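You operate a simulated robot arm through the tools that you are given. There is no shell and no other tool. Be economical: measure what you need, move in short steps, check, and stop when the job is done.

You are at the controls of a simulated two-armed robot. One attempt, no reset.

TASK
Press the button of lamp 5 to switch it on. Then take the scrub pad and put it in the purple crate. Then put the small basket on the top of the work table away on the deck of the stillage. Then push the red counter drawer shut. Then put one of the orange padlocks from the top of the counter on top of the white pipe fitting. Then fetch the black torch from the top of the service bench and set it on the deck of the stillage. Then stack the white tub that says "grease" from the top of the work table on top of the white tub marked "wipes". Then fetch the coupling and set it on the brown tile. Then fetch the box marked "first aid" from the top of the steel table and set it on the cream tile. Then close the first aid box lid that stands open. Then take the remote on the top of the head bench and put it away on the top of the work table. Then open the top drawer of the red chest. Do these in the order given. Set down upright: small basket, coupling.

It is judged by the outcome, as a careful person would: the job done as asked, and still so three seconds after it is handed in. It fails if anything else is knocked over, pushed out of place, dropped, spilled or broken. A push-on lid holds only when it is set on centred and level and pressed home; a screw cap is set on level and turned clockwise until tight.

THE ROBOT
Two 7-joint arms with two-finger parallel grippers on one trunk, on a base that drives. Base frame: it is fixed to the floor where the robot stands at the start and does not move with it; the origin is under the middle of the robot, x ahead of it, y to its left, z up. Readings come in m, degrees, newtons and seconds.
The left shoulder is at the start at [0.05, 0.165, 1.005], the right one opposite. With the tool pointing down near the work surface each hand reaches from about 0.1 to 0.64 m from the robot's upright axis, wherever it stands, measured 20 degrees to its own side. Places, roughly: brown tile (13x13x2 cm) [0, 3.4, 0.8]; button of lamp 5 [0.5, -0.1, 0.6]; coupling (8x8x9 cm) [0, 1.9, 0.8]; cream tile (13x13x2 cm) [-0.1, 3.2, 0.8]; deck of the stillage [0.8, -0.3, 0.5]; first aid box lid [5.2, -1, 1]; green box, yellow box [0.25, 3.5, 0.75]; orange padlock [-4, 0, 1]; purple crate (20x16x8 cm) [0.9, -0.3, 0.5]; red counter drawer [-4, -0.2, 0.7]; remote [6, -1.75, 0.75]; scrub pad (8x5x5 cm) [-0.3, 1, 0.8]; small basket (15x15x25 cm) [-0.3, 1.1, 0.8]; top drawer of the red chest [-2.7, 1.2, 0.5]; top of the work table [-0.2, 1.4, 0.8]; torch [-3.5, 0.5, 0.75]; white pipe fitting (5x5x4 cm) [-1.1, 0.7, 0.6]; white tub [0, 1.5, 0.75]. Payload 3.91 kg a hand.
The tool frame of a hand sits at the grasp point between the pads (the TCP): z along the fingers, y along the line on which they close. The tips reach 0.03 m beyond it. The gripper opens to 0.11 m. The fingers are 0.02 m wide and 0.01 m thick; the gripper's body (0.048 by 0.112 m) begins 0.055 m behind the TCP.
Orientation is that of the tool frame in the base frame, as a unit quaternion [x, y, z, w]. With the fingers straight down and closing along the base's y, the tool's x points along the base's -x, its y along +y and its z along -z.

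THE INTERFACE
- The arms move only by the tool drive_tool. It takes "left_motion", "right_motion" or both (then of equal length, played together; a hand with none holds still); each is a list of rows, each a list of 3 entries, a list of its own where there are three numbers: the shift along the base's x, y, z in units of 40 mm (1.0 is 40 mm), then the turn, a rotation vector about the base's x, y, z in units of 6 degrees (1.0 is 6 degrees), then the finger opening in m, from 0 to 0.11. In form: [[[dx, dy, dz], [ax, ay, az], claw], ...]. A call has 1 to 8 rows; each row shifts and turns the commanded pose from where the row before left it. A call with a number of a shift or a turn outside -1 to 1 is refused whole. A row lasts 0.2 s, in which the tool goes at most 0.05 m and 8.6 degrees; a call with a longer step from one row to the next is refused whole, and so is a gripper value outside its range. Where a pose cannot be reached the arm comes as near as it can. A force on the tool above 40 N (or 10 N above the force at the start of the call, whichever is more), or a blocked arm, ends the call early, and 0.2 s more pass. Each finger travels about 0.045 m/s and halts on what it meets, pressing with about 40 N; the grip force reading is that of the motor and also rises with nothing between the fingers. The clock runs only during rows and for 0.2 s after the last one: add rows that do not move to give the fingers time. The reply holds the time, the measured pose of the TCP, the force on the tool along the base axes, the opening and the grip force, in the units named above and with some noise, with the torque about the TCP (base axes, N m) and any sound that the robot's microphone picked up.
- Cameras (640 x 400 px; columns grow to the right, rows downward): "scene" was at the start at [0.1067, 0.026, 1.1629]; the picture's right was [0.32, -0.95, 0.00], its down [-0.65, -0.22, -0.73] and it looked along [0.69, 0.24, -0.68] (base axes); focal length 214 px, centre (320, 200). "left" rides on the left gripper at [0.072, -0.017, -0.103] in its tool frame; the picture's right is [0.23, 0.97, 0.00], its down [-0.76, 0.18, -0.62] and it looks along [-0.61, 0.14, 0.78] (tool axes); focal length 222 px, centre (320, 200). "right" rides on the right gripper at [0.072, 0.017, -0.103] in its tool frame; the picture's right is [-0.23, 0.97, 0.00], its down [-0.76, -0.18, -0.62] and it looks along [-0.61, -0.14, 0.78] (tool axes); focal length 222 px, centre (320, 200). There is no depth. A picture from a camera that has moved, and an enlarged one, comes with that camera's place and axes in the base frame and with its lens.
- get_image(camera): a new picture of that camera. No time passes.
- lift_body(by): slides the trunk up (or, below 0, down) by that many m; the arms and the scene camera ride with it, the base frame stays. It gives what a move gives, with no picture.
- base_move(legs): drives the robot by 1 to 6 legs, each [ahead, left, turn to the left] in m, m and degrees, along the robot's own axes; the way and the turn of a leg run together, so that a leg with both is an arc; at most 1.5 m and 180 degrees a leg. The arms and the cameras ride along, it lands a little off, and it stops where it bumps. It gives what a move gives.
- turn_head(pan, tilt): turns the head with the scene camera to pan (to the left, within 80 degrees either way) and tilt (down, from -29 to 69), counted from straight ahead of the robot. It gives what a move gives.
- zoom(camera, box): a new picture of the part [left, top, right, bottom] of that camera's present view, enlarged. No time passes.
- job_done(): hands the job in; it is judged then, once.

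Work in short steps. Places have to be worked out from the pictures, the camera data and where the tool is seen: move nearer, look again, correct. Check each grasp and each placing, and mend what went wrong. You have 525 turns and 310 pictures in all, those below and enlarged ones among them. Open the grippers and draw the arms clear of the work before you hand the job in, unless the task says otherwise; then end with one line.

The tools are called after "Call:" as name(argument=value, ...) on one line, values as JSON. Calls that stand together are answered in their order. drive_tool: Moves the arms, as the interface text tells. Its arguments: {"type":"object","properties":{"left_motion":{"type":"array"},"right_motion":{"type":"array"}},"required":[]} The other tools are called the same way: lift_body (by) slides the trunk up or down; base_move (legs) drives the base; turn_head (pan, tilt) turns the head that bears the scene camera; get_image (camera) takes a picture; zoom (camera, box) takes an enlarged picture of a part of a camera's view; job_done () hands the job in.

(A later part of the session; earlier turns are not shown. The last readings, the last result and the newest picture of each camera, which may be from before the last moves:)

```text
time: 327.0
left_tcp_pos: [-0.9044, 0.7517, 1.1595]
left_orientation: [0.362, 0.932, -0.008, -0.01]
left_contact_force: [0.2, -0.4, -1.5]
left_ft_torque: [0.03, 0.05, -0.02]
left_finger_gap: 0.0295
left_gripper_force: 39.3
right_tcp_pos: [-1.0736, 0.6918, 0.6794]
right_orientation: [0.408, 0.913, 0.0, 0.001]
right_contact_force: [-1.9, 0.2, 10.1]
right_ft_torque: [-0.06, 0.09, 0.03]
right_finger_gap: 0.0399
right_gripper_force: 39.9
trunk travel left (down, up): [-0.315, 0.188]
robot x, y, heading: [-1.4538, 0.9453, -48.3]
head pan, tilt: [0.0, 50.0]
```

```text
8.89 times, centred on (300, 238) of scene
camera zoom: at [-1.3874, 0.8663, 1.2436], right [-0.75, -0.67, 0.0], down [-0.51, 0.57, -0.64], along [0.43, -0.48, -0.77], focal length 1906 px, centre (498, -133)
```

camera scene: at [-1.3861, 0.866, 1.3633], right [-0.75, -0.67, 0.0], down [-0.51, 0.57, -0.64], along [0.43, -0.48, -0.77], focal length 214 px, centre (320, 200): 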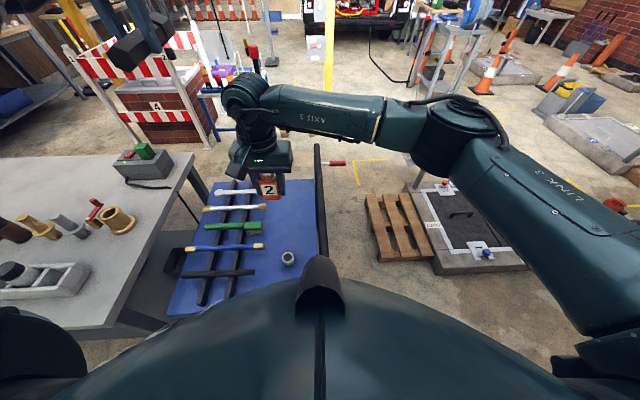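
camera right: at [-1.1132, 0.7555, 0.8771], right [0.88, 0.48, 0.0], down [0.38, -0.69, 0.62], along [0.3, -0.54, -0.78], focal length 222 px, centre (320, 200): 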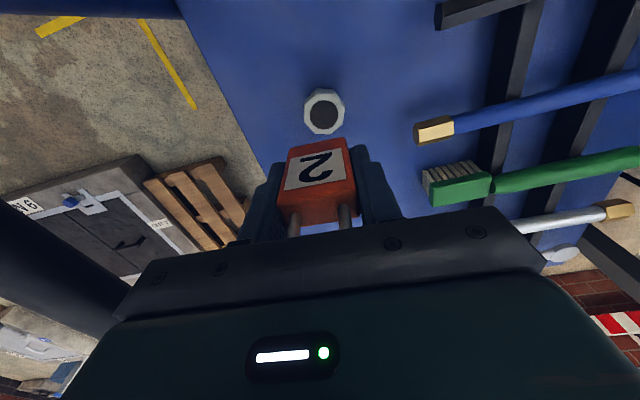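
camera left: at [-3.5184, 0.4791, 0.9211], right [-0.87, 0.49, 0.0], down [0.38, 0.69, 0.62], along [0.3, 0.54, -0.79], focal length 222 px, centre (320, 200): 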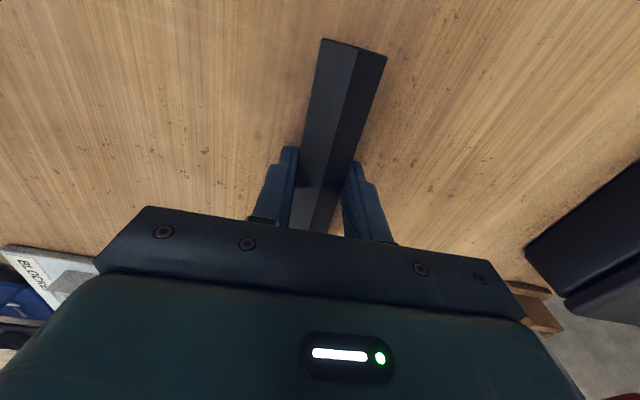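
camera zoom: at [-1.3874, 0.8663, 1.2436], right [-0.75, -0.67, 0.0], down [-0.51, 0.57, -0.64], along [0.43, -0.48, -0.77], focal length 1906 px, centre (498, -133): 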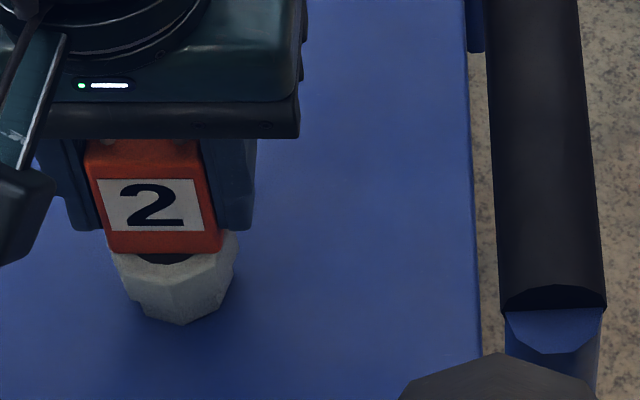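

Light contact. It's about 3.5 mm off to one side, so I lift 4 mm, correct, and set it again, then release.

Call:
drive_tool(right_motion=[[[0, 0, 0.12], [0, 0, 0], 0.02], [[-0.06, -0.05, 0], [0, 0, 0], 0.02], [[0, 0, -0.08], [0, 0, 0], 0.02], [[0, 0, -0.03], [0, 0, 0], 0.02]])

Call:
zoom(camera="scene", box=[270, 215, 330, 260])

```text
time: 328.0
left_tcp_pos: [-0.9036, 0.7525, 1.1591]
left_orientation: [0.362, 0.932, -0.009, -0.01]
left_contact_force: [0.2, 0.4, -2.3]
left_ft_torque: [0.02, 0.05, -0.01]
left_finger_gap: 0.0293
left_gripper_force: 40.2
right_tcp_pos: [-1.0752, 0.6884, 0.6801]
right_orientation: [0.41, 0.912, 0.001, 0.0]
right_contact_force: [-3.5, -0.8, 13.0]
right_ft_torque: [-0.12, 0.14, -0.01]
right_finger_gap: 0.0395
right_gripper_force: 40.0
trunk travel left (down, up): [-0.315, 0.188]
robot x, y, heading: [-1.4572, 0.9467, -48.3]
head pan, tilt: [0.0, 50.0]
```

```text
8.89 times, centred on (300, 238) of scene
camera zoom: at [-1.3876, 0.8662, 1.2437], right [-0.75, -0.67, 0.0], down [-0.51, 0.57, -0.64], along [0.43, -0.48, -0.77], focal length 1906 px, centre (498, -133)
```

zoom: 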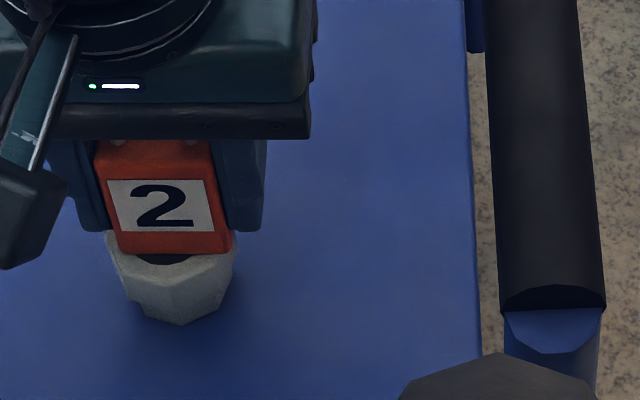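

Centred. Release and rise.

Call:
drive_tool(right_motion=[[[0, 0, 0], [0, 0, 0], 0.07], [[0, 0, 0], [0, 0, 0], 0.07], [[0, 0, 0.3], [0, 0, 0], 0.07], [[0, 0, 0.7], [0, 0, 0], 0.07], [[0, 0, 0.9], [0, 0, 0], 0.07], [[0, 0, 0.9], [0, 0, 0], 0.07], [[0, 0, 0.9], [0, 0, 0], 0.07], [[0, 0, 0.9], [0, 0, 0], 0.07]])

Call:
zoom(camera="scene", box=[250, 180, 350, 280])

```text
time: 329.8
left_tcp_pos: [-0.9029, 0.7518, 1.1586]
left_orientation: [0.362, 0.932, -0.008, -0.009]
left_contact_force: [0.0, -1.7, -1.6]
left_ft_torque: [0.02, 0.02, 0.0]
left_finger_gap: 0.0293
left_gripper_force: 40.1
right_tcp_pos: [-1.0782, 0.6912, 0.8615]
right_orientation: [0.409, 0.913, 0.0, -0.001]
right_contact_force: [0.5, 0.2, 0.2]
right_ft_torque: [-0.02, 0.0, -0.03]
right_finger_gap: 0.0702
right_gripper_force: 0.1
trunk travel left (down, up): [-0.315, 0.188]
robot x, y, heading: [-1.4549, 0.943, -48.5]
head pan, tilt: [0.0, 50.0]
```

```text
4.00 times, centred on (300, 230) of scene
camera zoom: at [-1.3868, 0.8661, 1.2433], right [-0.75, -0.67, 0.0], down [-0.51, 0.57, -0.64], along [0.43, -0.48, -0.77], focal length 858 px, centre (400, 80)
```

zoom: 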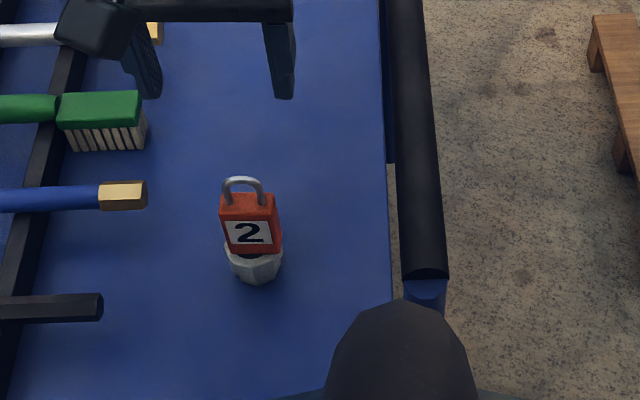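

Padlock 2 stands on the fitting. I raise the right hand, return it to the right side, and back away.

Call:
drive_tool(right_motion=[[[0, 0, 1], [0, 0, 0], 0.07], [[0, 0, 1], [0, 0, 0], 0.07], [[-0.3, -0.3, 0.9], [0, 0, 0], 0.07], [[-0.7, -0.6, 0.5], [0, 0, 0], 0.07], [[-0.8, -0.7, 0.2], [0, 0, 0], 0.07], [[-0.8, -0.7, 0], [0, 0, 0], 0.07], [[-0.8, -0.7, 0], [0, 0, 0], 0.07], [[-0.8, -0.7, 0], [0, 0, 0], 0.07]])

Call:
base_move(legs=[[-0.25, 0, 0]])

Call:
get_image(camera="scene")

```text
time: 331.6
left_tcp_pos: [-0.9023, 0.7517, 1.1591]
left_orientation: [0.362, 0.932, -0.008, -0.01]
left_contact_force: [0.2, 0.6, -0.9]
left_ft_torque: [0.03, 0.02, 0.01]
left_finger_gap: 0.0295
left_gripper_force: 39.8
right_tcp_pos: [-1.2467, 0.5405, 1.005]
right_orientation: [0.409, 0.913, 0.001, -0.001]
right_contact_force: [0.5, 0.0, -0.5]
right_ft_torque: [-0.02, -0.06, 0.0]
right_finger_gap: 0.0698
right_gripper_force: 0.1
trunk travel left (down, up): [-0.315, 0.188]
robot x, y, heading: [-1.4579, 0.9496, -48.1]
head pan, tilt: [0.0, 50.0]
```

```text
time: 333.4
left_tcp_pos: [-1.0723, 0.937, 1.1584]
left_orientation: [0.365, 0.931, -0.008, -0.01]
left_contact_force: [0.4, -0.3, -1.5]
left_ft_torque: [0.02, 0.03, -0.01]
left_finger_gap: 0.0296
left_gripper_force: 40.1
right_tcp_pos: [-1.4164, 0.7279, 1.0046]
right_orientation: [0.413, 0.911, 0.0, -0.001]
right_contact_force: [0.0, -0.1, 0.1]
right_ft_torque: [-0.03, 0.0, 0.0]
right_finger_gap: 0.0701
right_gripper_force: 0.0
trunk travel left (down, up): [-0.315, 0.188]
robot x, y, heading: [-1.6206, 1.1372, -48.5]
head pan, tilt: [0.0, 50.0]
```

```text
153 pictures are left
camera scene: at [-1.5549, 1.0548, 1.2434], right [-0.75, -0.66, 0.0], down [-0.5, 0.58, -0.64], along [0.42, -0.48, -0.77], focal length 214 px, centre (320, 200)
```

scene: 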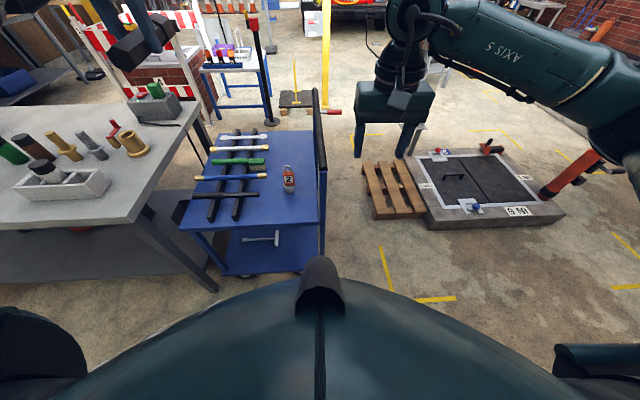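

Now to the stillage with the torch. The passage between cart and pallet is too narrow, so I go round: along the aisle, down past the slab, to the lane.

Call:
base_move(legs=[[0, -1.05, 0], [0, -1.05, 0], [0.95, 0, 0], [0.95, 0, 0], [0, 0, -132]])

Call:
get_image(camera="scene")

```text
time: 358.3
left_tcp_pos: [-2.5076, -1.9225, 1.1581]
left_orientation: [1.0, 0.021, 0.006, -0.012]
left_contact_force: [0.6, -0.2, -0.9]
left_ft_torque: [-0.03, -0.03, 0.0]
left_finger_gap: 0.0293
left_gripper_force: 40.3
right_tcp_pos: [-2.4123, -1.5325, 1.005]
right_orientation: [1.0, -0.03, 0.001, -0.001]
right_contact_force: [0.4, -0.1, -0.5]
right_ft_torque: [0.0, 0.01, 0.01]
right_finger_gap: 0.07
right_gripper_force: 0.0
trunk travel left (down, up): [-0.315, 0.188]
robot x, y, heading: [-1.9756, -1.6683, 176.8]
head pan, tilt: [0.0, 50.0]
```

```text
152 pictures are left
camera scene: at [-2.0846, -1.6655, 1.2433], right [0.06, 1.0, 0.0], down [0.76, -0.05, -0.64], along [-0.64, 0.04, -0.77], focal length 214 px, centre (320, 200)
```

scene: 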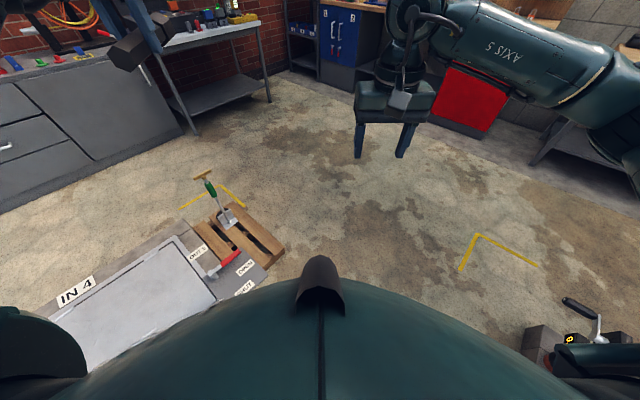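

Clear. I reverse east along the lane, then slide north with my back to the column.

Call:
base_move(legs=[[-1.5, -0.12, 3.2], [0, -1.35, 0]])

Call:
get_image(camera="scene")

```text
refused: leg 1 is longer than a leg can be; nothing moved
```

```text
151 pictures are left
camera scene: at [-2.0846, -1.6655, 1.2433], right [0.06, 1.0, 0.0], down [0.76, -0.05, -0.64], along [-0.64, 0.04, -0.77], focal length 214 px, centre (320, 200)
```

scene: 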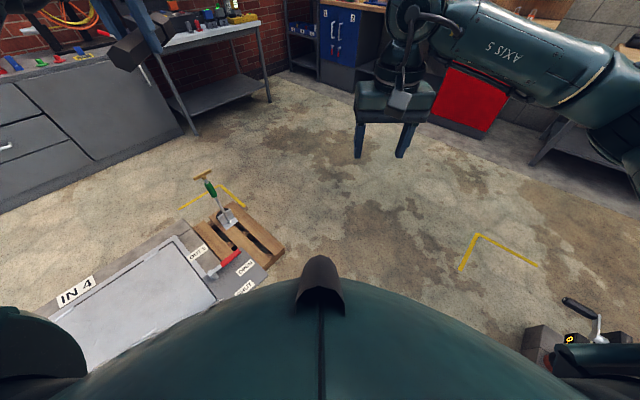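

Leg too long; I split it.

Call:
base_move(legs=[[-0.75, -0.06, 3.2], [-0.77, -0.05, 0], [0, -1.35, 0]])

```text
time: 372.5
left_tcp_pos: [-0.9616, -0.5413, 1.1576]
left_orientation: [0.998, 0.057, 0.006, -0.012]
left_contact_force: [-0.2, -0.6, -1.6]
left_ft_torque: [0.0, -0.07, 0.03]
left_finger_gap: 0.0293
left_gripper_force: 40.3
right_tcp_pos: [-0.8948, -0.1435, 1.0049]
right_orientation: [1.0, 0.005, 0.002, -0.002]
right_contact_force: [-0.2, 0.0, -0.2]
right_ft_torque: [-0.01, 0.01, 0.03]
right_finger_gap: 0.0702
right_gripper_force: 0.0
trunk travel left (down, up): [-0.315, 0.188]
robot x, y, heading: [-0.4546, -0.2518, -179.5]
head pan, tilt: [0.0, 50.0]
```

The front side is cramped by a stanchion and a pole, so the far side (where I stood before) suits better: the deck strip left of the basket. I go back down to the lane and turn to face east.

Call:
base_move(legs=[[0, 1.22, 0], [0, 0, -179.5], [0.5, -0.12, 0], [1.2, 0, 0]])

```text
time: 394.2
left_tcp_pos: [1.7587, -1.0749, 1.1578]
left_orientation: [-0.104, 0.994, -0.012, -0.005]
left_contact_force: [-0.2, -0.3, -1.5]
left_ft_torque: [0.0, 0.05, 0.01]
left_finger_gap: 0.0294
left_gripper_force: 39.7
right_tcp_pos: [1.7323, -1.4778, 1.0048]
right_orientation: [-0.053, 0.999, -0.001, -0.002]
right_contact_force: [0.1, 0.0, 1.0]
right_ft_torque: [0.0, 0.02, 0.01]
right_finger_gap: 0.0702
right_gripper_force: 0.2
trunk travel left (down, up): [-0.315, 0.188]
robot x, y, heading: [1.2805, -1.413, 6.3]
head pan, tilt: [0.0, 50.0]
```

I turn to face the stillage and approach.

Call:
base_move(legs=[[0, 0, 124.7], [0, -0.2, 0], [0.6, 0, 0]])

Call:
get_image(camera="scene")

Call:
get_image(camera="left")

```text
time: 403.9
left_tcp_pos: [0.5095, -0.5872, 1.1577]
left_orientation: [0.923, -0.386, 0.011, -0.008]
left_contact_force: [-0.1, 0.8, -1.9]
left_ft_torque: [-0.03, -0.04, -0.02]
left_finger_gap: 0.0292
left_gripper_force: 40.1
right_tcp_pos: [0.8638, -0.394, 1.0043]
right_orientation: [0.901, -0.433, 0.002, 0.0]
right_contact_force: [-0.1, -0.3, 0.4]
right_ft_torque: [-0.01, 0.0, -0.02]
right_finger_gap: 0.0701
right_gripper_force: 0.2
trunk travel left (down, up): [-0.315, 0.188]
robot x, y, heading: [1.0525, -0.8064, 128.8]
head pan, tilt: [0.0, 50.0]
```

```text
150 pictures are left
camera scene: at [0.9851, -0.7268, 1.2433], right [0.78, 0.63, 0.0], down [0.48, -0.6, -0.64], along [-0.4, 0.5, -0.77], focal length 214 px, centre (320, 200)
```

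scene: 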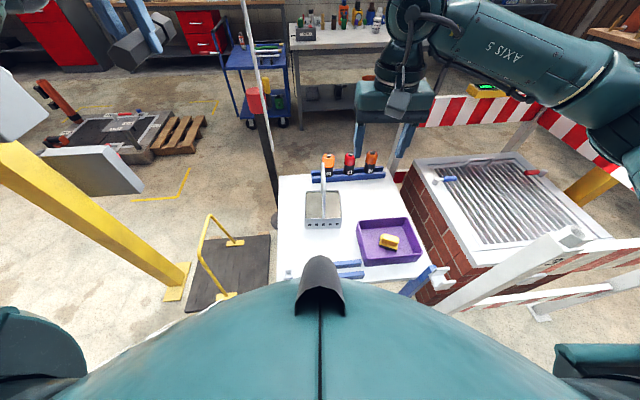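

```text
149 pictures are left
camera left: at [0.57, -0.6267, 1.2622], right [-0.53, -0.85, -0.02], down [-0.68, 0.41, 0.61], along [-0.51, 0.34, -0.79], focal length 222 px, centre (320, 200)
```

left: 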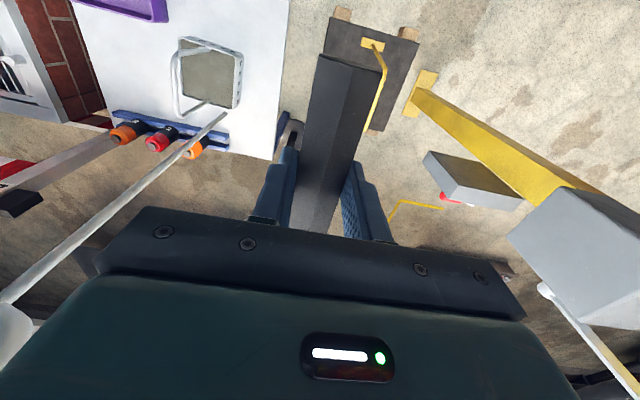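

I lower the trunk 0.1 m and bring the torch over the strip at about (0.580,-0.418).

Call:
lift_body(by=-0.12)

Call:
drive_tool(left_motion=[[[0.2, 0.5, -0.5], [0, 0, 0], 0], [[0.25, 0.6, -0.6], [0, 0, 0], 0], [[0.25, 0.6, -0.6], [0, 0, 0], 0], [[0.25, 0.6, -0.6], [0, 0, 0], 0], [[0.25, 0.6, -0.6], [0, 0, 0], 0], [[0.25, 0.6, -0.6], [0, 0, 0], 0], [[0.25, 0.6, -0.6], [0, 0, 0], 0], [[0.05, 0.1, -0.6], [0, 0, 0], 0]])

Call:
get_image(camera="scene")

Call:
get_image(camera="left")

```text
time: 405.4
left_tcp_pos: [0.5086, -0.5877, 1.0382]
left_orientation: [0.923, -0.385, 0.011, -0.009]
left_contact_force: [-1.1, 0.9, -2.3]
left_ft_torque: [-0.02, -0.06, 0.0]
left_finger_gap: 0.0294
left_gripper_force: 39.9
right_tcp_pos: [0.864, -0.3936, 0.8838]
right_orientation: [0.902, -0.432, 0.002, -0.001]
right_contact_force: [0.6, 0.1, -0.6]
right_ft_torque: [0.03, 0.01, -0.01]
right_finger_gap: 0.0699
right_gripper_force: 0.1
trunk travel left (down, up): [-0.195, 0.308]
robot x, y, heading: [1.0526, -0.8104, 128.9]
head pan, tilt: [0.0, 50.0]
```

```text
time: 407.2
left_tcp_pos: [0.569, -0.415, 0.8499]
left_orientation: [0.923, -0.385, 0.011, -0.008]
left_contact_force: [-0.5, 0.8, -2.0]
left_ft_torque: [-0.04, -0.04, 0.04]
left_finger_gap: 0.0295
left_gripper_force: 39.8
left hand out of reach, approached as far as the arm can: row 6
right_tcp_pos: [0.8627, -0.3927, 0.884]
right_orientation: [0.902, -0.432, 0.002, 0.001]
right_contact_force: [-0.2, -0.3, -0.8]
right_ft_torque: [0.01, 0.01, -0.03]
right_finger_gap: 0.0701
right_gripper_force: 0.1
trunk travel left (down, up): [-0.195, 0.308]
robot x, y, heading: [1.0526, -0.8101, 128.9]
head pan, tilt: [0.0, 50.0]
```

```text
148 pictures are left
camera scene: at [0.9852, -0.7269, 1.1233], right [0.78, 0.63, 0.0], down [0.48, -0.6, -0.64], along [-0.4, 0.5, -0.77], focal length 214 px, centre (320, 200)
```

scene: 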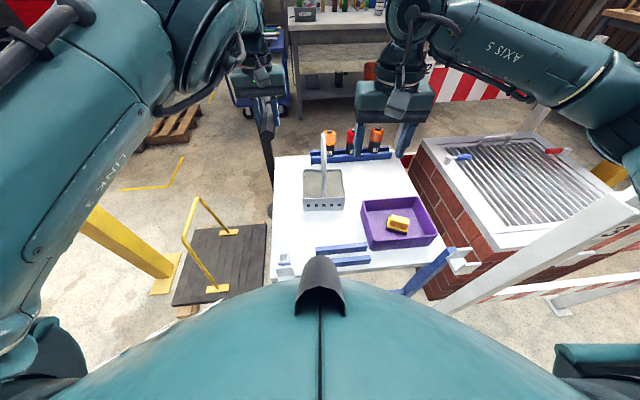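

```text
147 pictures are left
camera left: at [0.6292, -0.4556, 0.9544], right [-0.53, -0.85, -0.02], down [-0.68, 0.41, 0.61], along [-0.51, 0.34, -0.79], focal length 222 px, centre (320, 200)
```

left: 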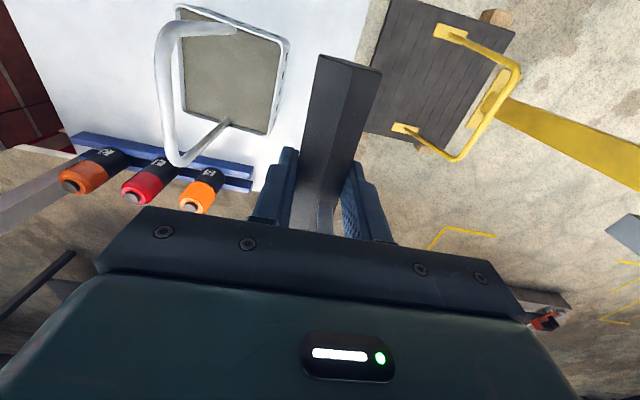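

Torch is over the strip. I descend to just above the deck.

Call:
drive_tool(left_motion=[[[0.12, 0.08, -0.9], [0, 0, 0], 0], [[0, 0, -1], [0, 0, 0], 0], [[0, 0, -1], [0, 0, 0], 0], [[0, 0, -1], [0, 0, 0], 0], [[0, 0, -1], [0, 0, 0], 0], [[0, 0, -1], [0, 0, 0], 0], [[0, 0, -0.8], [0, 0, 0], 0]])

Call:
get_image(camera="left")

Call:
zoom(camera="scene", box=[230, 120, 380, 290])

```text
time: 408.9
left_tcp_pos: [0.5689, -0.409, 0.58]
left_orientation: [0.923, -0.385, 0.011, -0.009]
left_contact_force: [-0.1, -0.7, -0.6]
left_ft_torque: [-0.05, -0.02, 0.0]
left_finger_gap: 0.0293
left_gripper_force: 39.4
left hand out of reach, approached as far as the arm can: row 1, 2, 7
right_tcp_pos: [0.8638, -0.3935, 0.8845]
right_orientation: [0.902, -0.432, 0.002, 0.0]
right_contact_force: [-1.1, -1.0, 0.0]
right_ft_torque: [0.02, 0.02, 0.04]
right_finger_gap: 0.0701
right_gripper_force: 0.0
trunk travel left (down, up): [-0.195, 0.308]
robot x, y, heading: [1.0532, -0.8098, 128.8]
head pan, tilt: [0.0, 50.0]
```

```text
146 pictures are left
camera left: at [0.6299, -0.4483, 0.6852], right [-0.53, -0.85, -0.02], down [-0.68, 0.41, 0.61], along [-0.51, 0.34, -0.79], focal length 222 px, centre (320, 200)
```

left: 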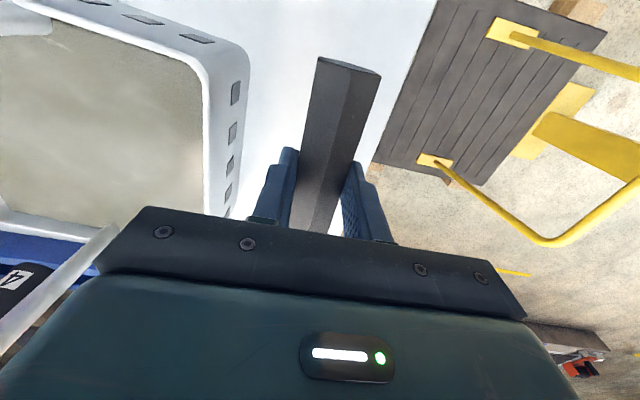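

```text
2.35 times, centred on (305, 205) of scene
camera zoom: at [0.9856, -0.7269, 1.1233], right [0.78, 0.63, 0.0], down [0.48, -0.6, -0.64], along [-0.4, 0.5, -0.77], focal length 505 px, centre (355, 188)
```

zoom: 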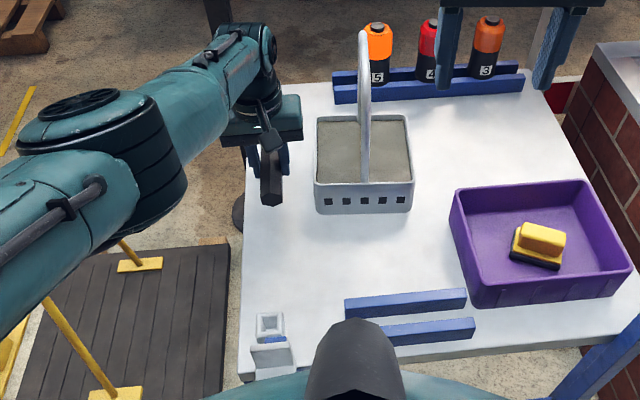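

I shift it 5 cm toward me (clear of the basket, more room), then lower to the deck.

Call:
drive_tool(left_motion=[[[0.45, -0.42, 0], [0, 0, 0], 0], [[0.45, -0.42, 0], [0, 0, 0], 0], [[0, 0, -0.4], [0, 0, 0], 0], [[0, 0, -0.3], [0, 0, 0], 0], [[0, 0, -0.15], [0, 0, 0], 0]])

Call:
zoom(camera="scene", box=[230, 120, 380, 290])

```text
time: 410.1
left_tcp_pos: [0.5957, -0.4378, 0.5463]
left_orientation: [0.923, -0.384, 0.011, -0.009]
left_contact_force: [-0.4, 0.6, -1.0]
left_ft_torque: [-0.08, -0.02, 0.01]
left_finger_gap: 0.0293
left_gripper_force: 39.7
left hand out of reach, approached as far as the arm can: row 2
right_tcp_pos: [0.8635, -0.3935, 0.8847]
right_orientation: [0.901, -0.433, 0.002, 0.001]
right_contact_force: [-0.8, -0.1, 0.3]
right_ft_torque: [-0.04, 0.0, -0.02]
right_finger_gap: 0.0701
right_gripper_force: 0.0
trunk travel left (down, up): [-0.195, 0.308]
robot x, y, heading: [1.054, -0.8065, 128.9]
head pan, tilt: [0.0, 50.0]
```

```text
2.35 times, centred on (305, 205) of scene
camera zoom: at [0.9853, -0.727, 1.1233], right [0.78, 0.63, 0.0], down [0.48, -0.6, -0.64], along [-0.4, 0.5, -0.77], focal length 505 px, centre (355, 188)
```

zoom: 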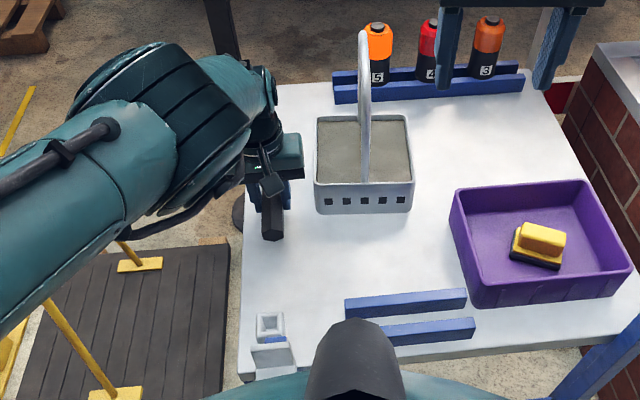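

Almost down; a few more millimetres.

Call:
drive_tool(left_motion=[[[0, 0, -0.1], [0, 0, 0], 0], [[0, 0, -0.1], [0, 0, 0], 0], [[0, 0, -0.1], [0, 0, 0], 0]])

```text
time: 410.9
left_tcp_pos: [0.5949, -0.4403, 0.5361]
left_orientation: [0.923, -0.385, 0.009, -0.008]
left_contact_force: [-0.5, -2.5, 6.5]
left_ft_torque: [0.27, 0.32, 0.1]
left_finger_gap: 0.0292
left_gripper_force: 40.3
right_tcp_pos: [0.864, -0.3936, 0.8867]
right_orientation: [0.902, -0.433, 0.001, 0.0]
right_contact_force: [0.8, 0.0, -0.4]
right_ft_torque: [0.0, 0.01, 0.04]
right_finger_gap: 0.07
right_gripper_force: 0.0
trunk travel left (down, up): [-0.195, 0.308]
robot x, y, heading: [1.0537, -0.8084, 128.5]
head pan, tilt: [0.0, 50.0]
```

Contact. I open modestly (50 mm) and rise straight.

Call:
drive_tool(left_motion=[[[0, 0, 0], [0, 0, 0], 0.055], [[0, 0, 0], [0, 0, 0], 0.055], [[0, 0, 0.4], [0, 0, 0], 0.055], [[0, 0, 0.8], [0, 0, 0], 0.055], [[0, 0, 1], [0, 0, 0], 0.055], [[0, 0, 1], [0, 0, 0], 0.055], [[0, 0, 1], [0, 0, 0], 0.055], [[0, 0, 1], [0, 0, 0], 0.055]])

Call:
zoom(camera="scene", box=[230, 120, 380, 290])

```text
time: 412.6
left_tcp_pos: [0.5649, -0.4226, 0.7377]
left_orientation: [0.923, -0.384, 0.012, -0.008]
left_contact_force: [0.6, -0.4, 0.1]
left_ft_torque: [0.01, -0.01, -0.02]
left_finger_gap: 0.055
left_gripper_force: 0.1
left hand out of reach, approached as far as the arm can: row 5, 6, 7, 8
right_tcp_pos: [0.8642, -0.3929, 0.8855]
right_orientation: [0.901, -0.433, 0.002, 0.0]
right_contact_force: [0.0, 0.4, -0.3]
right_ft_torque: [-0.04, 0.01, -0.01]
right_finger_gap: 0.07
right_gripper_force: 0.1
trunk travel left (down, up): [-0.195, 0.308]
robot x, y, heading: [1.0547, -0.8102, 128.8]
head pan, tilt: [0.0, 50.0]
```

```text
2.35 times, centred on (305, 205) of scene
camera zoom: at [0.9855, -0.7272, 1.1233], right [0.78, 0.63, 0.0], down [0.48, -0.6, -0.64], along [-0.4, 0.5, -0.77], focal length 505 px, centre (355, 188)
```

zoom: 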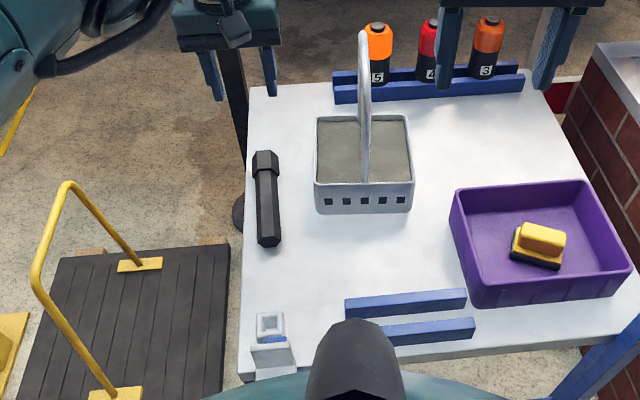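

Torch lies on the deck. I raise the trunk (lifting the hand clear) and then bring the left hand back up to its rest pose.

Call:
lift_body(by=0.2)

Call:
drive_tool(left_motion=[[[0.1, -0.1, 0.8], [0, 0, 0], 0.055], [[0.1, -0.2, 0.8], [0, 0, 0], 0.055], [[0.1, -0.4, 0.7], [0, 0, 0], 0.055], [[0.1, -0.5, 0.5], [0, 0, 0], 0.055], [[0.1, -0.5, 0.3], [0, 0, 0], 0.055], [[0, -0.5, 0], [0, 0, 0], 0.055]])

Call:
base_move(legs=[[-0.5, 0, 0]])

Call:
turn_head(pan=0, tilt=30)

Call:
get_image(camera="scene")

```text
time: 414.8
left_tcp_pos: [0.5646, -0.4211, 0.9378]
left_orientation: [0.923, -0.385, 0.011, -0.008]
left_contact_force: [0.0, -0.2, 0.9]
left_ft_torque: [-0.01, 0.0, -0.01]
left_finger_gap: 0.0549
left_gripper_force: 0.0
right_tcp_pos: [0.8625, -0.3947, 1.0851]
right_orientation: [0.902, -0.433, 0.002, -0.001]
right_contact_force: [0.7, 0.6, -0.1]
right_ft_torque: [0.02, -0.01, 0.0]
right_finger_gap: 0.0697
right_gripper_force: 0.1
trunk travel left (down, up): [-0.395, 0.108]
robot x, y, heading: [1.0519, -0.8071, 128.8]
head pan, tilt: [0.0, 50.0]
```

```text
time: 416.2
left_tcp_pos: [0.5413, -0.4958, 1.0605]
left_orientation: [0.923, -0.384, 0.013, -0.009]
left_contact_force: [-0.2, 0.3, -0.2]
left_ft_torque: [-0.03, -0.02, -0.03]
left_finger_gap: 0.0549
left_gripper_force: 0.1
left hand out of reach, approached as far as the arm can: row 1, 2, 3, 4, 5, 6
right_tcp_pos: [0.8623, -0.3944, 1.0848]
right_orientation: [0.902, -0.432, 0.002, 0.001]
right_contact_force: [0.3, 0.3, -0.4]
right_ft_torque: [0.02, -0.01, -0.03]
right_finger_gap: 0.0701
right_gripper_force: 0.0
trunk travel left (down, up): [-0.395, 0.108]
robot x, y, heading: [1.0542, -0.8063, 128.8]
head pan, tilt: [0.0, 50.0]
```

```text
time: 419.1
left_tcp_pos: [0.8484, -0.8796, 1.0616]
left_orientation: [0.925, -0.38, 0.012, -0.009]
left_contact_force: [0.1, -1.0, -0.1]
left_ft_torque: [-0.01, 0.0, 0.0]
left_finger_gap: 0.0551
left_gripper_force: 0.1
right_tcp_pos: [1.1677, -0.7755, 1.0846]
right_orientation: [0.904, -0.427, 0.001, -0.001]
right_contact_force: [-0.4, -0.2, -0.4]
right_ft_torque: [-0.01, 0.03, 0.0]
right_finger_gap: 0.0702
right_gripper_force: 0.1
trunk travel left (down, up): [-0.395, 0.108]
robot x, y, heading: [1.3589, -1.1889, 129.2]
head pan, tilt: [0.0, 50.0]
```

```text
time: 419.9
left_tcp_pos: [0.847, -0.8791, 1.0611]
left_orientation: [0.925, -0.38, 0.013, -0.009]
left_contact_force: [0.2, -0.4, 0.5]
left_ft_torque: [-0.02, 0.0, 0.02]
left_finger_gap: 0.0552
left_gripper_force: 0.2
right_tcp_pos: [1.1681, -0.7742, 1.0853]
right_orientation: [0.904, -0.428, 0.003, 0.0]
right_contact_force: [0.1, 0.2, 0.3]
right_ft_torque: [0.03, 0.01, 0.02]
right_finger_gap: 0.0702
right_gripper_force: 0.1
trunk travel left (down, up): [-0.395, 0.108]
robot x, y, heading: [1.3599, -1.1865, 129.4]
head pan, tilt: [0.0, 30.0]
```

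```text
142 pictures are left
camera scene: at [1.2839, -1.0969, 1.3528], right [0.77, 0.63, 0.0], down [0.32, -0.39, -0.87], along [-0.55, 0.67, -0.5], focal length 214 px, centre (320, 200)
```

scene: 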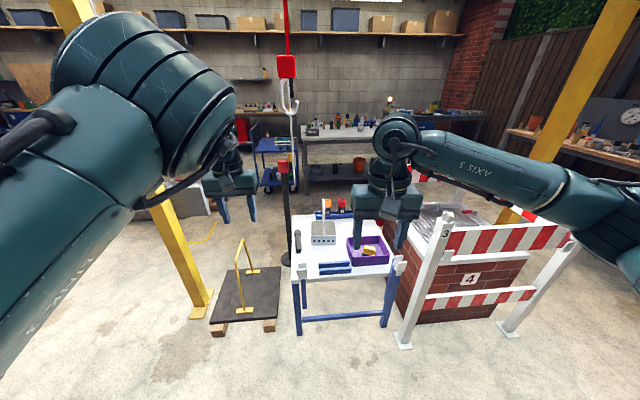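

Torch is placed; arms fine. Now to the work table for the tubs, via the known route west along the lane, north past the column, then to the table front.

Call:
base_move(legs=[[0, 0, 51], [0.9, 0.32, 0], [0.9, 0, 0], [0, -1.25, 0]])

Call:
base_move(legs=[[0, 0, -44]])

Call:
get_image(camera="scene")

```text
time: 437.4
left_tcp_pos: [-0.9535, -0.4239, 1.0603]
left_orientation: [0.999, 0.029, 0.009, -0.013]
left_contact_force: [0.4, -0.8, -0.3]
left_ft_torque: [0.0, 0.0, 0.02]
left_finger_gap: 0.0548
left_gripper_force: 0.0
right_tcp_pos: [-0.8176, -0.1166, 1.0843]
right_orientation: [1.0, -0.024, 0.001, -0.001]
right_contact_force: [0.9, 0.3, 0.8]
right_ft_torque: [0.01, 0.0, -0.03]
right_finger_gap: 0.0701
right_gripper_force: 0.1
trunk travel left (down, up): [-0.395, 0.108]
robot x, y, heading: [-0.3779, -0.2457, 177.1]
head pan, tilt: [0.0, 30.0]
```

```text
time: 439.8
left_tcp_pos: [-0.9139, 0.0233, 1.0607]
left_orientation: [0.938, -0.347, 0.012, -0.009]
left_contact_force: [0.3, -0.6, -0.3]
left_ft_torque: [0.02, -0.02, -0.01]
left_finger_gap: 0.0552
left_gripper_force: 0.0
right_tcp_pos: [-0.601, 0.1495, 1.0862]
right_orientation: [0.918, -0.397, 0.002, 0.0]
right_contact_force: [-0.4, -0.4, -0.2]
right_ft_torque: [0.0, 0.0, 0.01]
right_finger_gap: 0.07
right_gripper_force: 0.0
trunk travel left (down, up): [-0.395, 0.108]
robot x, y, heading: [-0.3777, -0.251, 133.3]
head pan, tilt: [0.0, 30.0]
```

```text
141 pictures are left
camera scene: at [-0.4628, -0.1643, 1.3529], right [0.73, 0.68, 0.0], down [0.34, -0.36, -0.87], along [-0.59, 0.63, -0.5], focal length 214 px, centre (320, 200)
```

scene: 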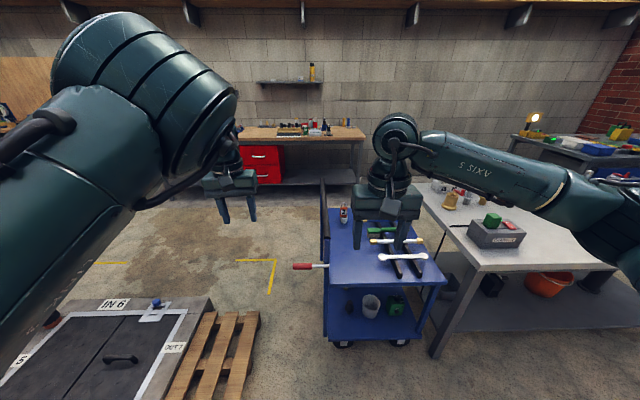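

Padlock still standing. I raise the trunk and slide to the table front near the tubs.

Call:
lift_body(by=0.08)

Call:
base_move(legs=[[0.1, -0.73, 2.7], [0.2, -0.73, 0]])

Call:
turn_head(pan=0, tilt=50)

Call:
get_image(camera="scene")

```text
time: 441.0
left_tcp_pos: [-0.9139, 0.0223, 1.1413]
left_orientation: [0.938, -0.348, 0.013, -0.01]
left_contact_force: [-0.5, -0.7, 0.0]
left_ft_torque: [0.0, 0.01, -0.04]
left_finger_gap: 0.0552
left_gripper_force: 0.0
right_tcp_pos: [-0.6008, 0.1495, 1.1651]
right_orientation: [0.918, -0.397, 0.002, 0.0]
right_contact_force: [0.8, -0.3, 0.7]
right_ft_torque: [-0.02, 0.01, 0.01]
right_finger_gap: 0.0701
right_gripper_force: 0.1
trunk travel left (down, up): [-0.475, 0.028]
robot x, y, heading: [-0.3813, -0.2556, 133.3]
head pan, tilt: [0.0, 30.0]
```

```text
time: 448.6
left_tcp_pos: [-0.1435, 1.2362, 1.1429]
left_orientation: [0.948, -0.317, 0.013, -0.009]
left_contact_force: [-0.4, 0.4, -0.1]
left_ft_torque: [-0.01, 0.04, 0.01]
left_finger_gap: 0.0548
left_gripper_force: 0.1
right_tcp_pos: [0.1588, 1.3824, 1.1653]
right_orientation: [0.931, -0.365, 0.001, 0.0]
right_contact_force: [0.1, 0.2, -0.3]
right_ft_torque: [-0.03, -0.01, -0.01]
right_finger_gap: 0.07
right_gripper_force: 0.0
trunk travel left (down, up): [-0.475, 0.028]
robot x, y, heading: [0.4039, 0.9972, 137.0]
head pan, tilt: [0.0, 30.0]
```

```text
time: 449.5
left_tcp_pos: [-0.1442, 1.2356, 1.1421]
left_orientation: [0.949, -0.316, 0.013, -0.011]
left_contact_force: [-1.1, -0.5, -0.4]
left_ft_torque: [-0.01, -0.02, 0.03]
left_finger_gap: 0.055
left_gripper_force: 0.1
right_tcp_pos: [0.16, 1.3824, 1.1643]
right_orientation: [0.931, -0.366, 0.002, -0.001]
right_contact_force: [-0.1, -1.0, 0.3]
right_ft_torque: [-0.06, 0.03, -0.01]
right_finger_gap: 0.0699
right_gripper_force: 0.0
trunk travel left (down, up): [-0.475, 0.028]
robot x, y, heading: [0.4085, 1.0014, 137.0]
head pan, tilt: [0.0, 50.0]
```

```text
140 pictures are left
camera scene: at [0.3282, 1.0705, 1.4034], right [0.68, 0.73, 0.0], down [0.56, -0.52, -0.64], along [-0.47, 0.44, -0.77], focal length 214 px, centre (320, 200)
```

scene: 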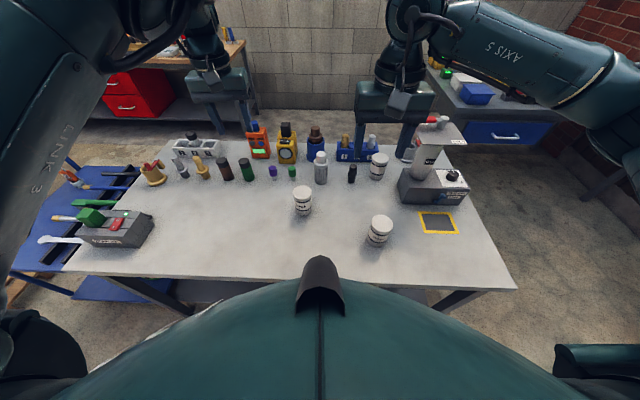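

I zoom to read the tub labels.

Call:
zoom(camera="scene", box=[280, 130, 480, 260])

Call:
zoom(camera="right", box=[100, 0, 600, 260])

```text
3.08 times, centred on (380, 195) of scene
camera zoom: at [0.3282, 1.0705, 1.4034], right [0.68, 0.73, 0.0], down [0.56, -0.52, -0.64], along [-0.47, 0.44, -0.77], focal length 660 px, centre (135, 215)
```

zoom: 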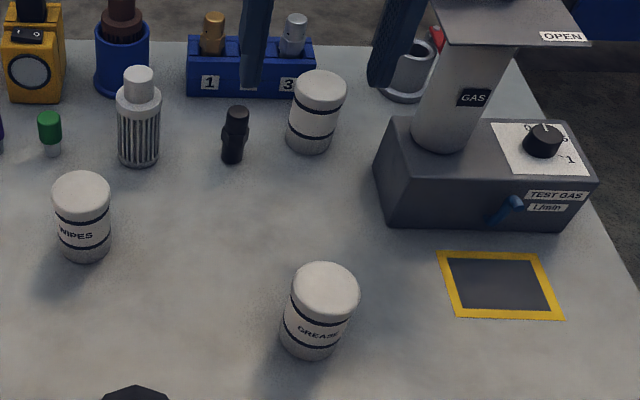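

```text
1.28 times, centred on (350, 130) of right
camera zoom: at [0.2003, 1.3209, 1.2686], right [-0.83, -0.56, 0.0], down [-0.44, 0.65, 0.62], along [-0.35, 0.52, -0.78], focal length 284 px, centre (282, 290)
```

zoom: 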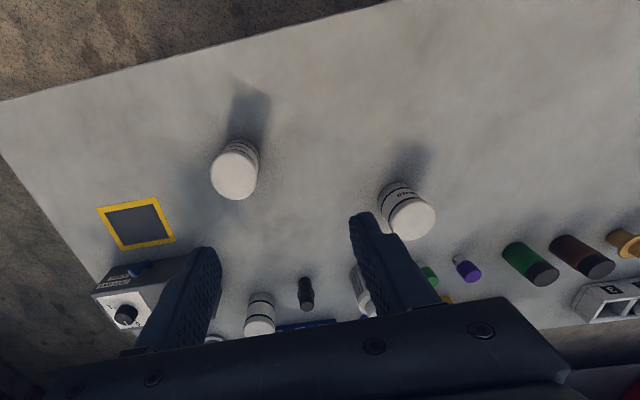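

GREASE top is at (0.188,1.463,0.843), WIPES top at (-0.075,1.366,0.847). I bring the right hand, wide open, above GREASE.

Call:
drive_tool(right_motion=[[[0.14, 0.4, -0.6], [0, 0, 0], 0.11], [[0.14, 0.4, -0.6], [0, 0, 0], 0.11], [[0.14, 0.4, -0.6], [0, 0, 0], 0.11], [[0.14, 0.4, -0.6], [0, 0, 0], 0.11], [[0.14, 0.4, -0.6], [0, 0, 0], 0.11], [[0, 0, -0.6], [0, 0, 0], 0.11]])

Call:
get_image(camera="right")

Call:
zoom(camera="scene", box=[280, 100, 480, 260])

```text
time: 450.9
left_tcp_pos: [-0.1434, 1.2364, 1.1409]
left_orientation: [0.949, -0.316, 0.013, -0.011]
left_contact_force: [0.7, 0.7, 0.4]
left_ft_torque: [0.01, 0.01, 0.02]
left_finger_gap: 0.055
left_gripper_force: 0.0
right_tcp_pos: [0.1885, 1.4628, 1.0212]
right_orientation: [0.931, -0.365, 0.002, 0.001]
right_contact_force: [-0.4, -0.4, 0.6]
right_ft_torque: [0.0, 0.01, 0.01]
right_finger_gap: 0.11
right_gripper_force: 0.0
trunk travel left (down, up): [-0.475, 0.028]
robot x, y, heading: [0.4057, 0.9946, 136.8]
head pan, tilt: [0.0, 50.0]
```

```text
137 pictures are left
camera right: at [0.2285, 1.4002, 1.1247], right [-0.83, -0.56, 0.0], down [-0.44, 0.65, 0.62], along [-0.35, 0.52, -0.78], focal length 222 px, centre (320, 200)
```

right: 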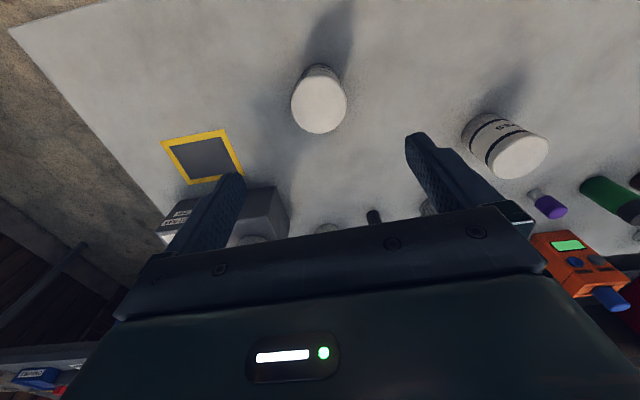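

```text
2.50 times, centred on (380, 180) of scene
camera zoom: at [0.328, 1.0705, 1.4033], right [0.68, 0.73, 0.0], down [0.56, -0.52, -0.64], along [-0.47, 0.44, -0.77], focal length 536 px, centre (170, 250)
```

zoom: 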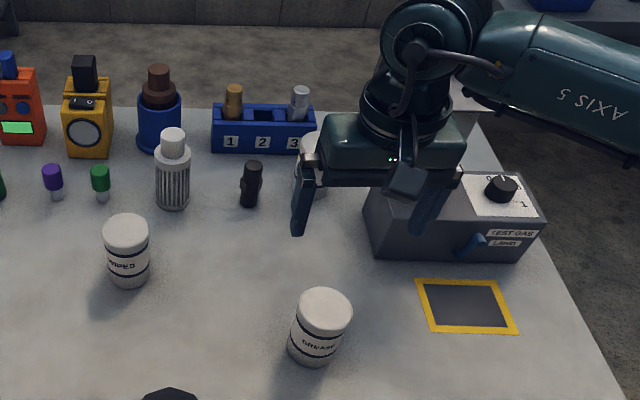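

Aligned. I descend around the tub and close.

Call:
drive_tool(right_motion=[[[-0.03, 0, -0.9], [0, 0, 0], 0.11], [[0, 0, -0.9], [0, 0, 0], 0.11], [[0, 0, -0.9], [0, 0, 0], 0.11], [[0, 0, -0.9], [0, 0, 0], 0.11], [[0, 0, -0.9], [0, 0, 0], 0.11], [[0, 0, -0.75], [0, 0, 0], 0.11]])

Call:
get_image(camera="right")

```text
time: 452.3
left_tcp_pos: [-0.1436, 1.2359, 1.1412]
left_orientation: [0.949, -0.315, 0.013, -0.01]
left_contact_force: [0.1, 0.6, -0.2]
left_ft_torque: [0.01, 0.03, 0.04]
left_finger_gap: 0.0551
left_gripper_force: 0.0
right_tcp_pos: [0.1852, 1.4629, 0.8095]
right_orientation: [0.931, -0.366, 0.001, -0.001]
right_contact_force: [-0.2, 0.6, -0.1]
right_ft_torque: [0.0, 0.01, 0.03]
right_finger_gap: 0.1101
right_gripper_force: 0.1
trunk travel left (down, up): [-0.475, 0.028]
robot x, y, heading: [0.4058, 0.9967, 137.1]
head pan, tilt: [0.0, 50.0]
```

```text
135 pictures are left
camera right: at [0.2268, 1.4017, 0.9137], right [-0.83, -0.56, 0.0], down [-0.44, 0.65, 0.62], along [-0.35, 0.52, -0.78], focal length 222 px, centre (320, 200)
```

right: 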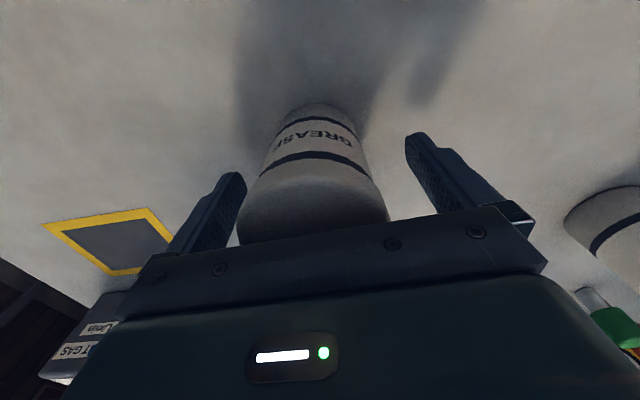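

Tub sits between the fingers; close.

Call:
drive_tool(right_motion=[[[0, 0, 0], [0, 0, 0], 0.04], [[0, 0, 0], [0, 0, 0], 0.04], [[0, 0, 0], [0, 0, 0], 0.04], [[0, 0, 0], [0, 0, 0], 0.04], [[0, 0, 0.4], [0, 0, 0], 0.04], [[0, 0, 0.8], [0, 0, 0], 0.04], [[0, 0, 0.9], [0, 0, 0], 0.04], [[0, 0, 0.9], [0, 0, 0], 0.04]])

Call:
drive_tool(right_motion=[[[0, 0, 0.9], [0, 0, 0], 0.04], [[-0.4, -0.15, 0.5], [0, 0, 0], 0.04], [[-0.9, -0.33, 0], [0, 0, 0], 0.04], [[-0.9, -0.33, 0], [0, 0, 0], 0.04]])

```text
time: 454.1
left_tcp_pos: [-0.1447, 1.2352, 1.1415]
left_orientation: [0.949, -0.316, 0.013, -0.011]
left_contact_force: [-0.1, 0.0, -0.2]
left_ft_torque: [-0.04, 0.0, -0.02]
left_finger_gap: 0.0551
left_gripper_force: 0.1
right_tcp_pos: [0.1855, 1.4603, 0.9302]
right_orientation: [0.93, -0.366, 0.002, -0.001]
right_contact_force: [0.4, 0.0, -4.1]
right_ft_torque: [-0.01, 0.01, -0.01]
right_finger_gap: 0.0648
right_gripper_force: 40.1
trunk travel left (down, up): [-0.475, 0.028]
robot x, y, heading: [0.4083, 1.0026, 137.1]
head pan, tilt: [0.0, 50.0]
```

```text
time: 455.1
left_tcp_pos: [-0.1446, 1.2363, 1.1406]
left_orientation: [0.949, -0.315, 0.012, -0.01]
left_contact_force: [-0.5, 0.8, -0.1]
left_ft_torque: [0.02, 0.0, -0.01]
left_finger_gap: 0.0551
left_gripper_force: 0.1
right_tcp_pos: [0.0945, 1.4287, 0.9874]
right_orientation: [0.931, -0.366, 0.002, -0.001]
right_contact_force: [0.7, -0.1, -3.1]
right_ft_torque: [0.01, -0.01, -0.02]
right_finger_gap: 0.0646
right_gripper_force: 40.3
trunk travel left (down, up): [-0.475, 0.028]
robot x, y, heading: [0.41, 0.9958, 136.9]
head pan, tilt: [0.0, 50.0]
```

GREASE gripped (65 mm). I move the left hand out of the way and bring GREASE over WIPES.

Call:
drive_tool(right_motion=[[[0, 0, 0], [0, 0, 0], 0.04], [[0, 0, 0], [0, 0, 0], 0.04], [[-0.85, -0.31, 0], [0, 0, 0], 0.04], [[-0.85, -0.31, 0], [0, 0, 0], 0.04], [[-0.85, -0.31, 0], [0, 0, 0], 0.04], [[-0.85, -0.31, 0], [0, 0, 0], 0.04], [[-0.8, -0.31, 0], [0, 0, 0], 0.04]], left_motion=[[[-0.6, -0.65, 0], [0, 0, 0], 0.055], [[-0.6, -0.65, 0], [0, 0, 0], 0.055], [[-0.6, -0.65, 0], [0, 0, 0], 0.055], [[-0.6, -0.65, 0], [0, 0, 0], 0.055], [[0, 0, 0], [0, 0, 0], 0.055], [[0, 0, 0], [0, 0, 0], 0.055], [[0, 0, 0], [0, 0, 0], 0.055]])

Call:
get_image(camera="right")

Call:
get_image(camera="scene")

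```text
time: 456.7
left_tcp_pos: [-0.2382, 1.1326, 1.1416]
left_orientation: [0.949, -0.316, 0.012, -0.01]
left_contact_force: [0.1, 0.5, 0.0]
left_ft_torque: [-0.06, 0.03, 0.0]
left_finger_gap: 0.0552
left_gripper_force: 0.1
right_tcp_pos: [-0.0475, 1.3772, 0.9859]
right_orientation: [0.931, -0.365, 0.001, 0.001]
right_contact_force: [0.3, 1.2, -3.4]
right_ft_torque: [0.0, 0.01, -0.02]
right_finger_gap: 0.0647
right_gripper_force: 39.9
right hand out of reach, approached as far as the arm can: row 7
trunk travel left (down, up): [-0.475, 0.028]
robot x, y, heading: [0.408, 0.9971, 137.2]
head pan, tilt: [0.0, 50.0]
```

```text
134 pictures are left
camera right: at [-0.0067, 1.3155, 1.0895], right [-0.83, -0.56, 0.0], down [-0.44, 0.65, 0.62], along [-0.35, 0.52, -0.78], focal length 222 px, centre (320, 200)
```

right: 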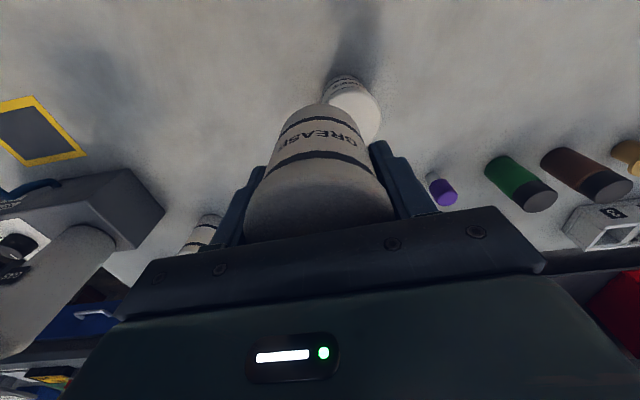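

```text
133 pictures are left
camera scene: at [0.3288, 1.0716, 1.4033], right [0.68, 0.73, 0.0], down [0.56, -0.52, -0.64], along [-0.47, 0.44, -0.77], focal length 214 px, centre (320, 200)
```

scene: 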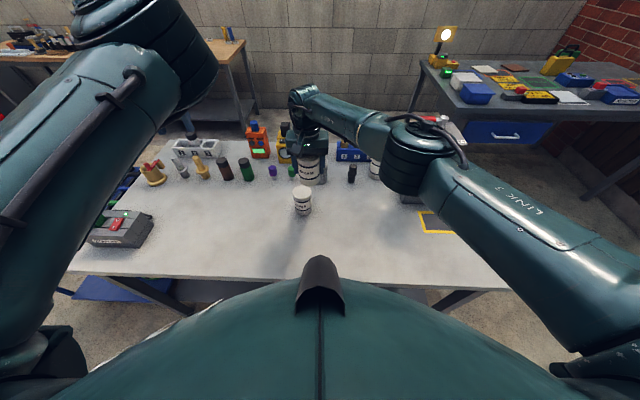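

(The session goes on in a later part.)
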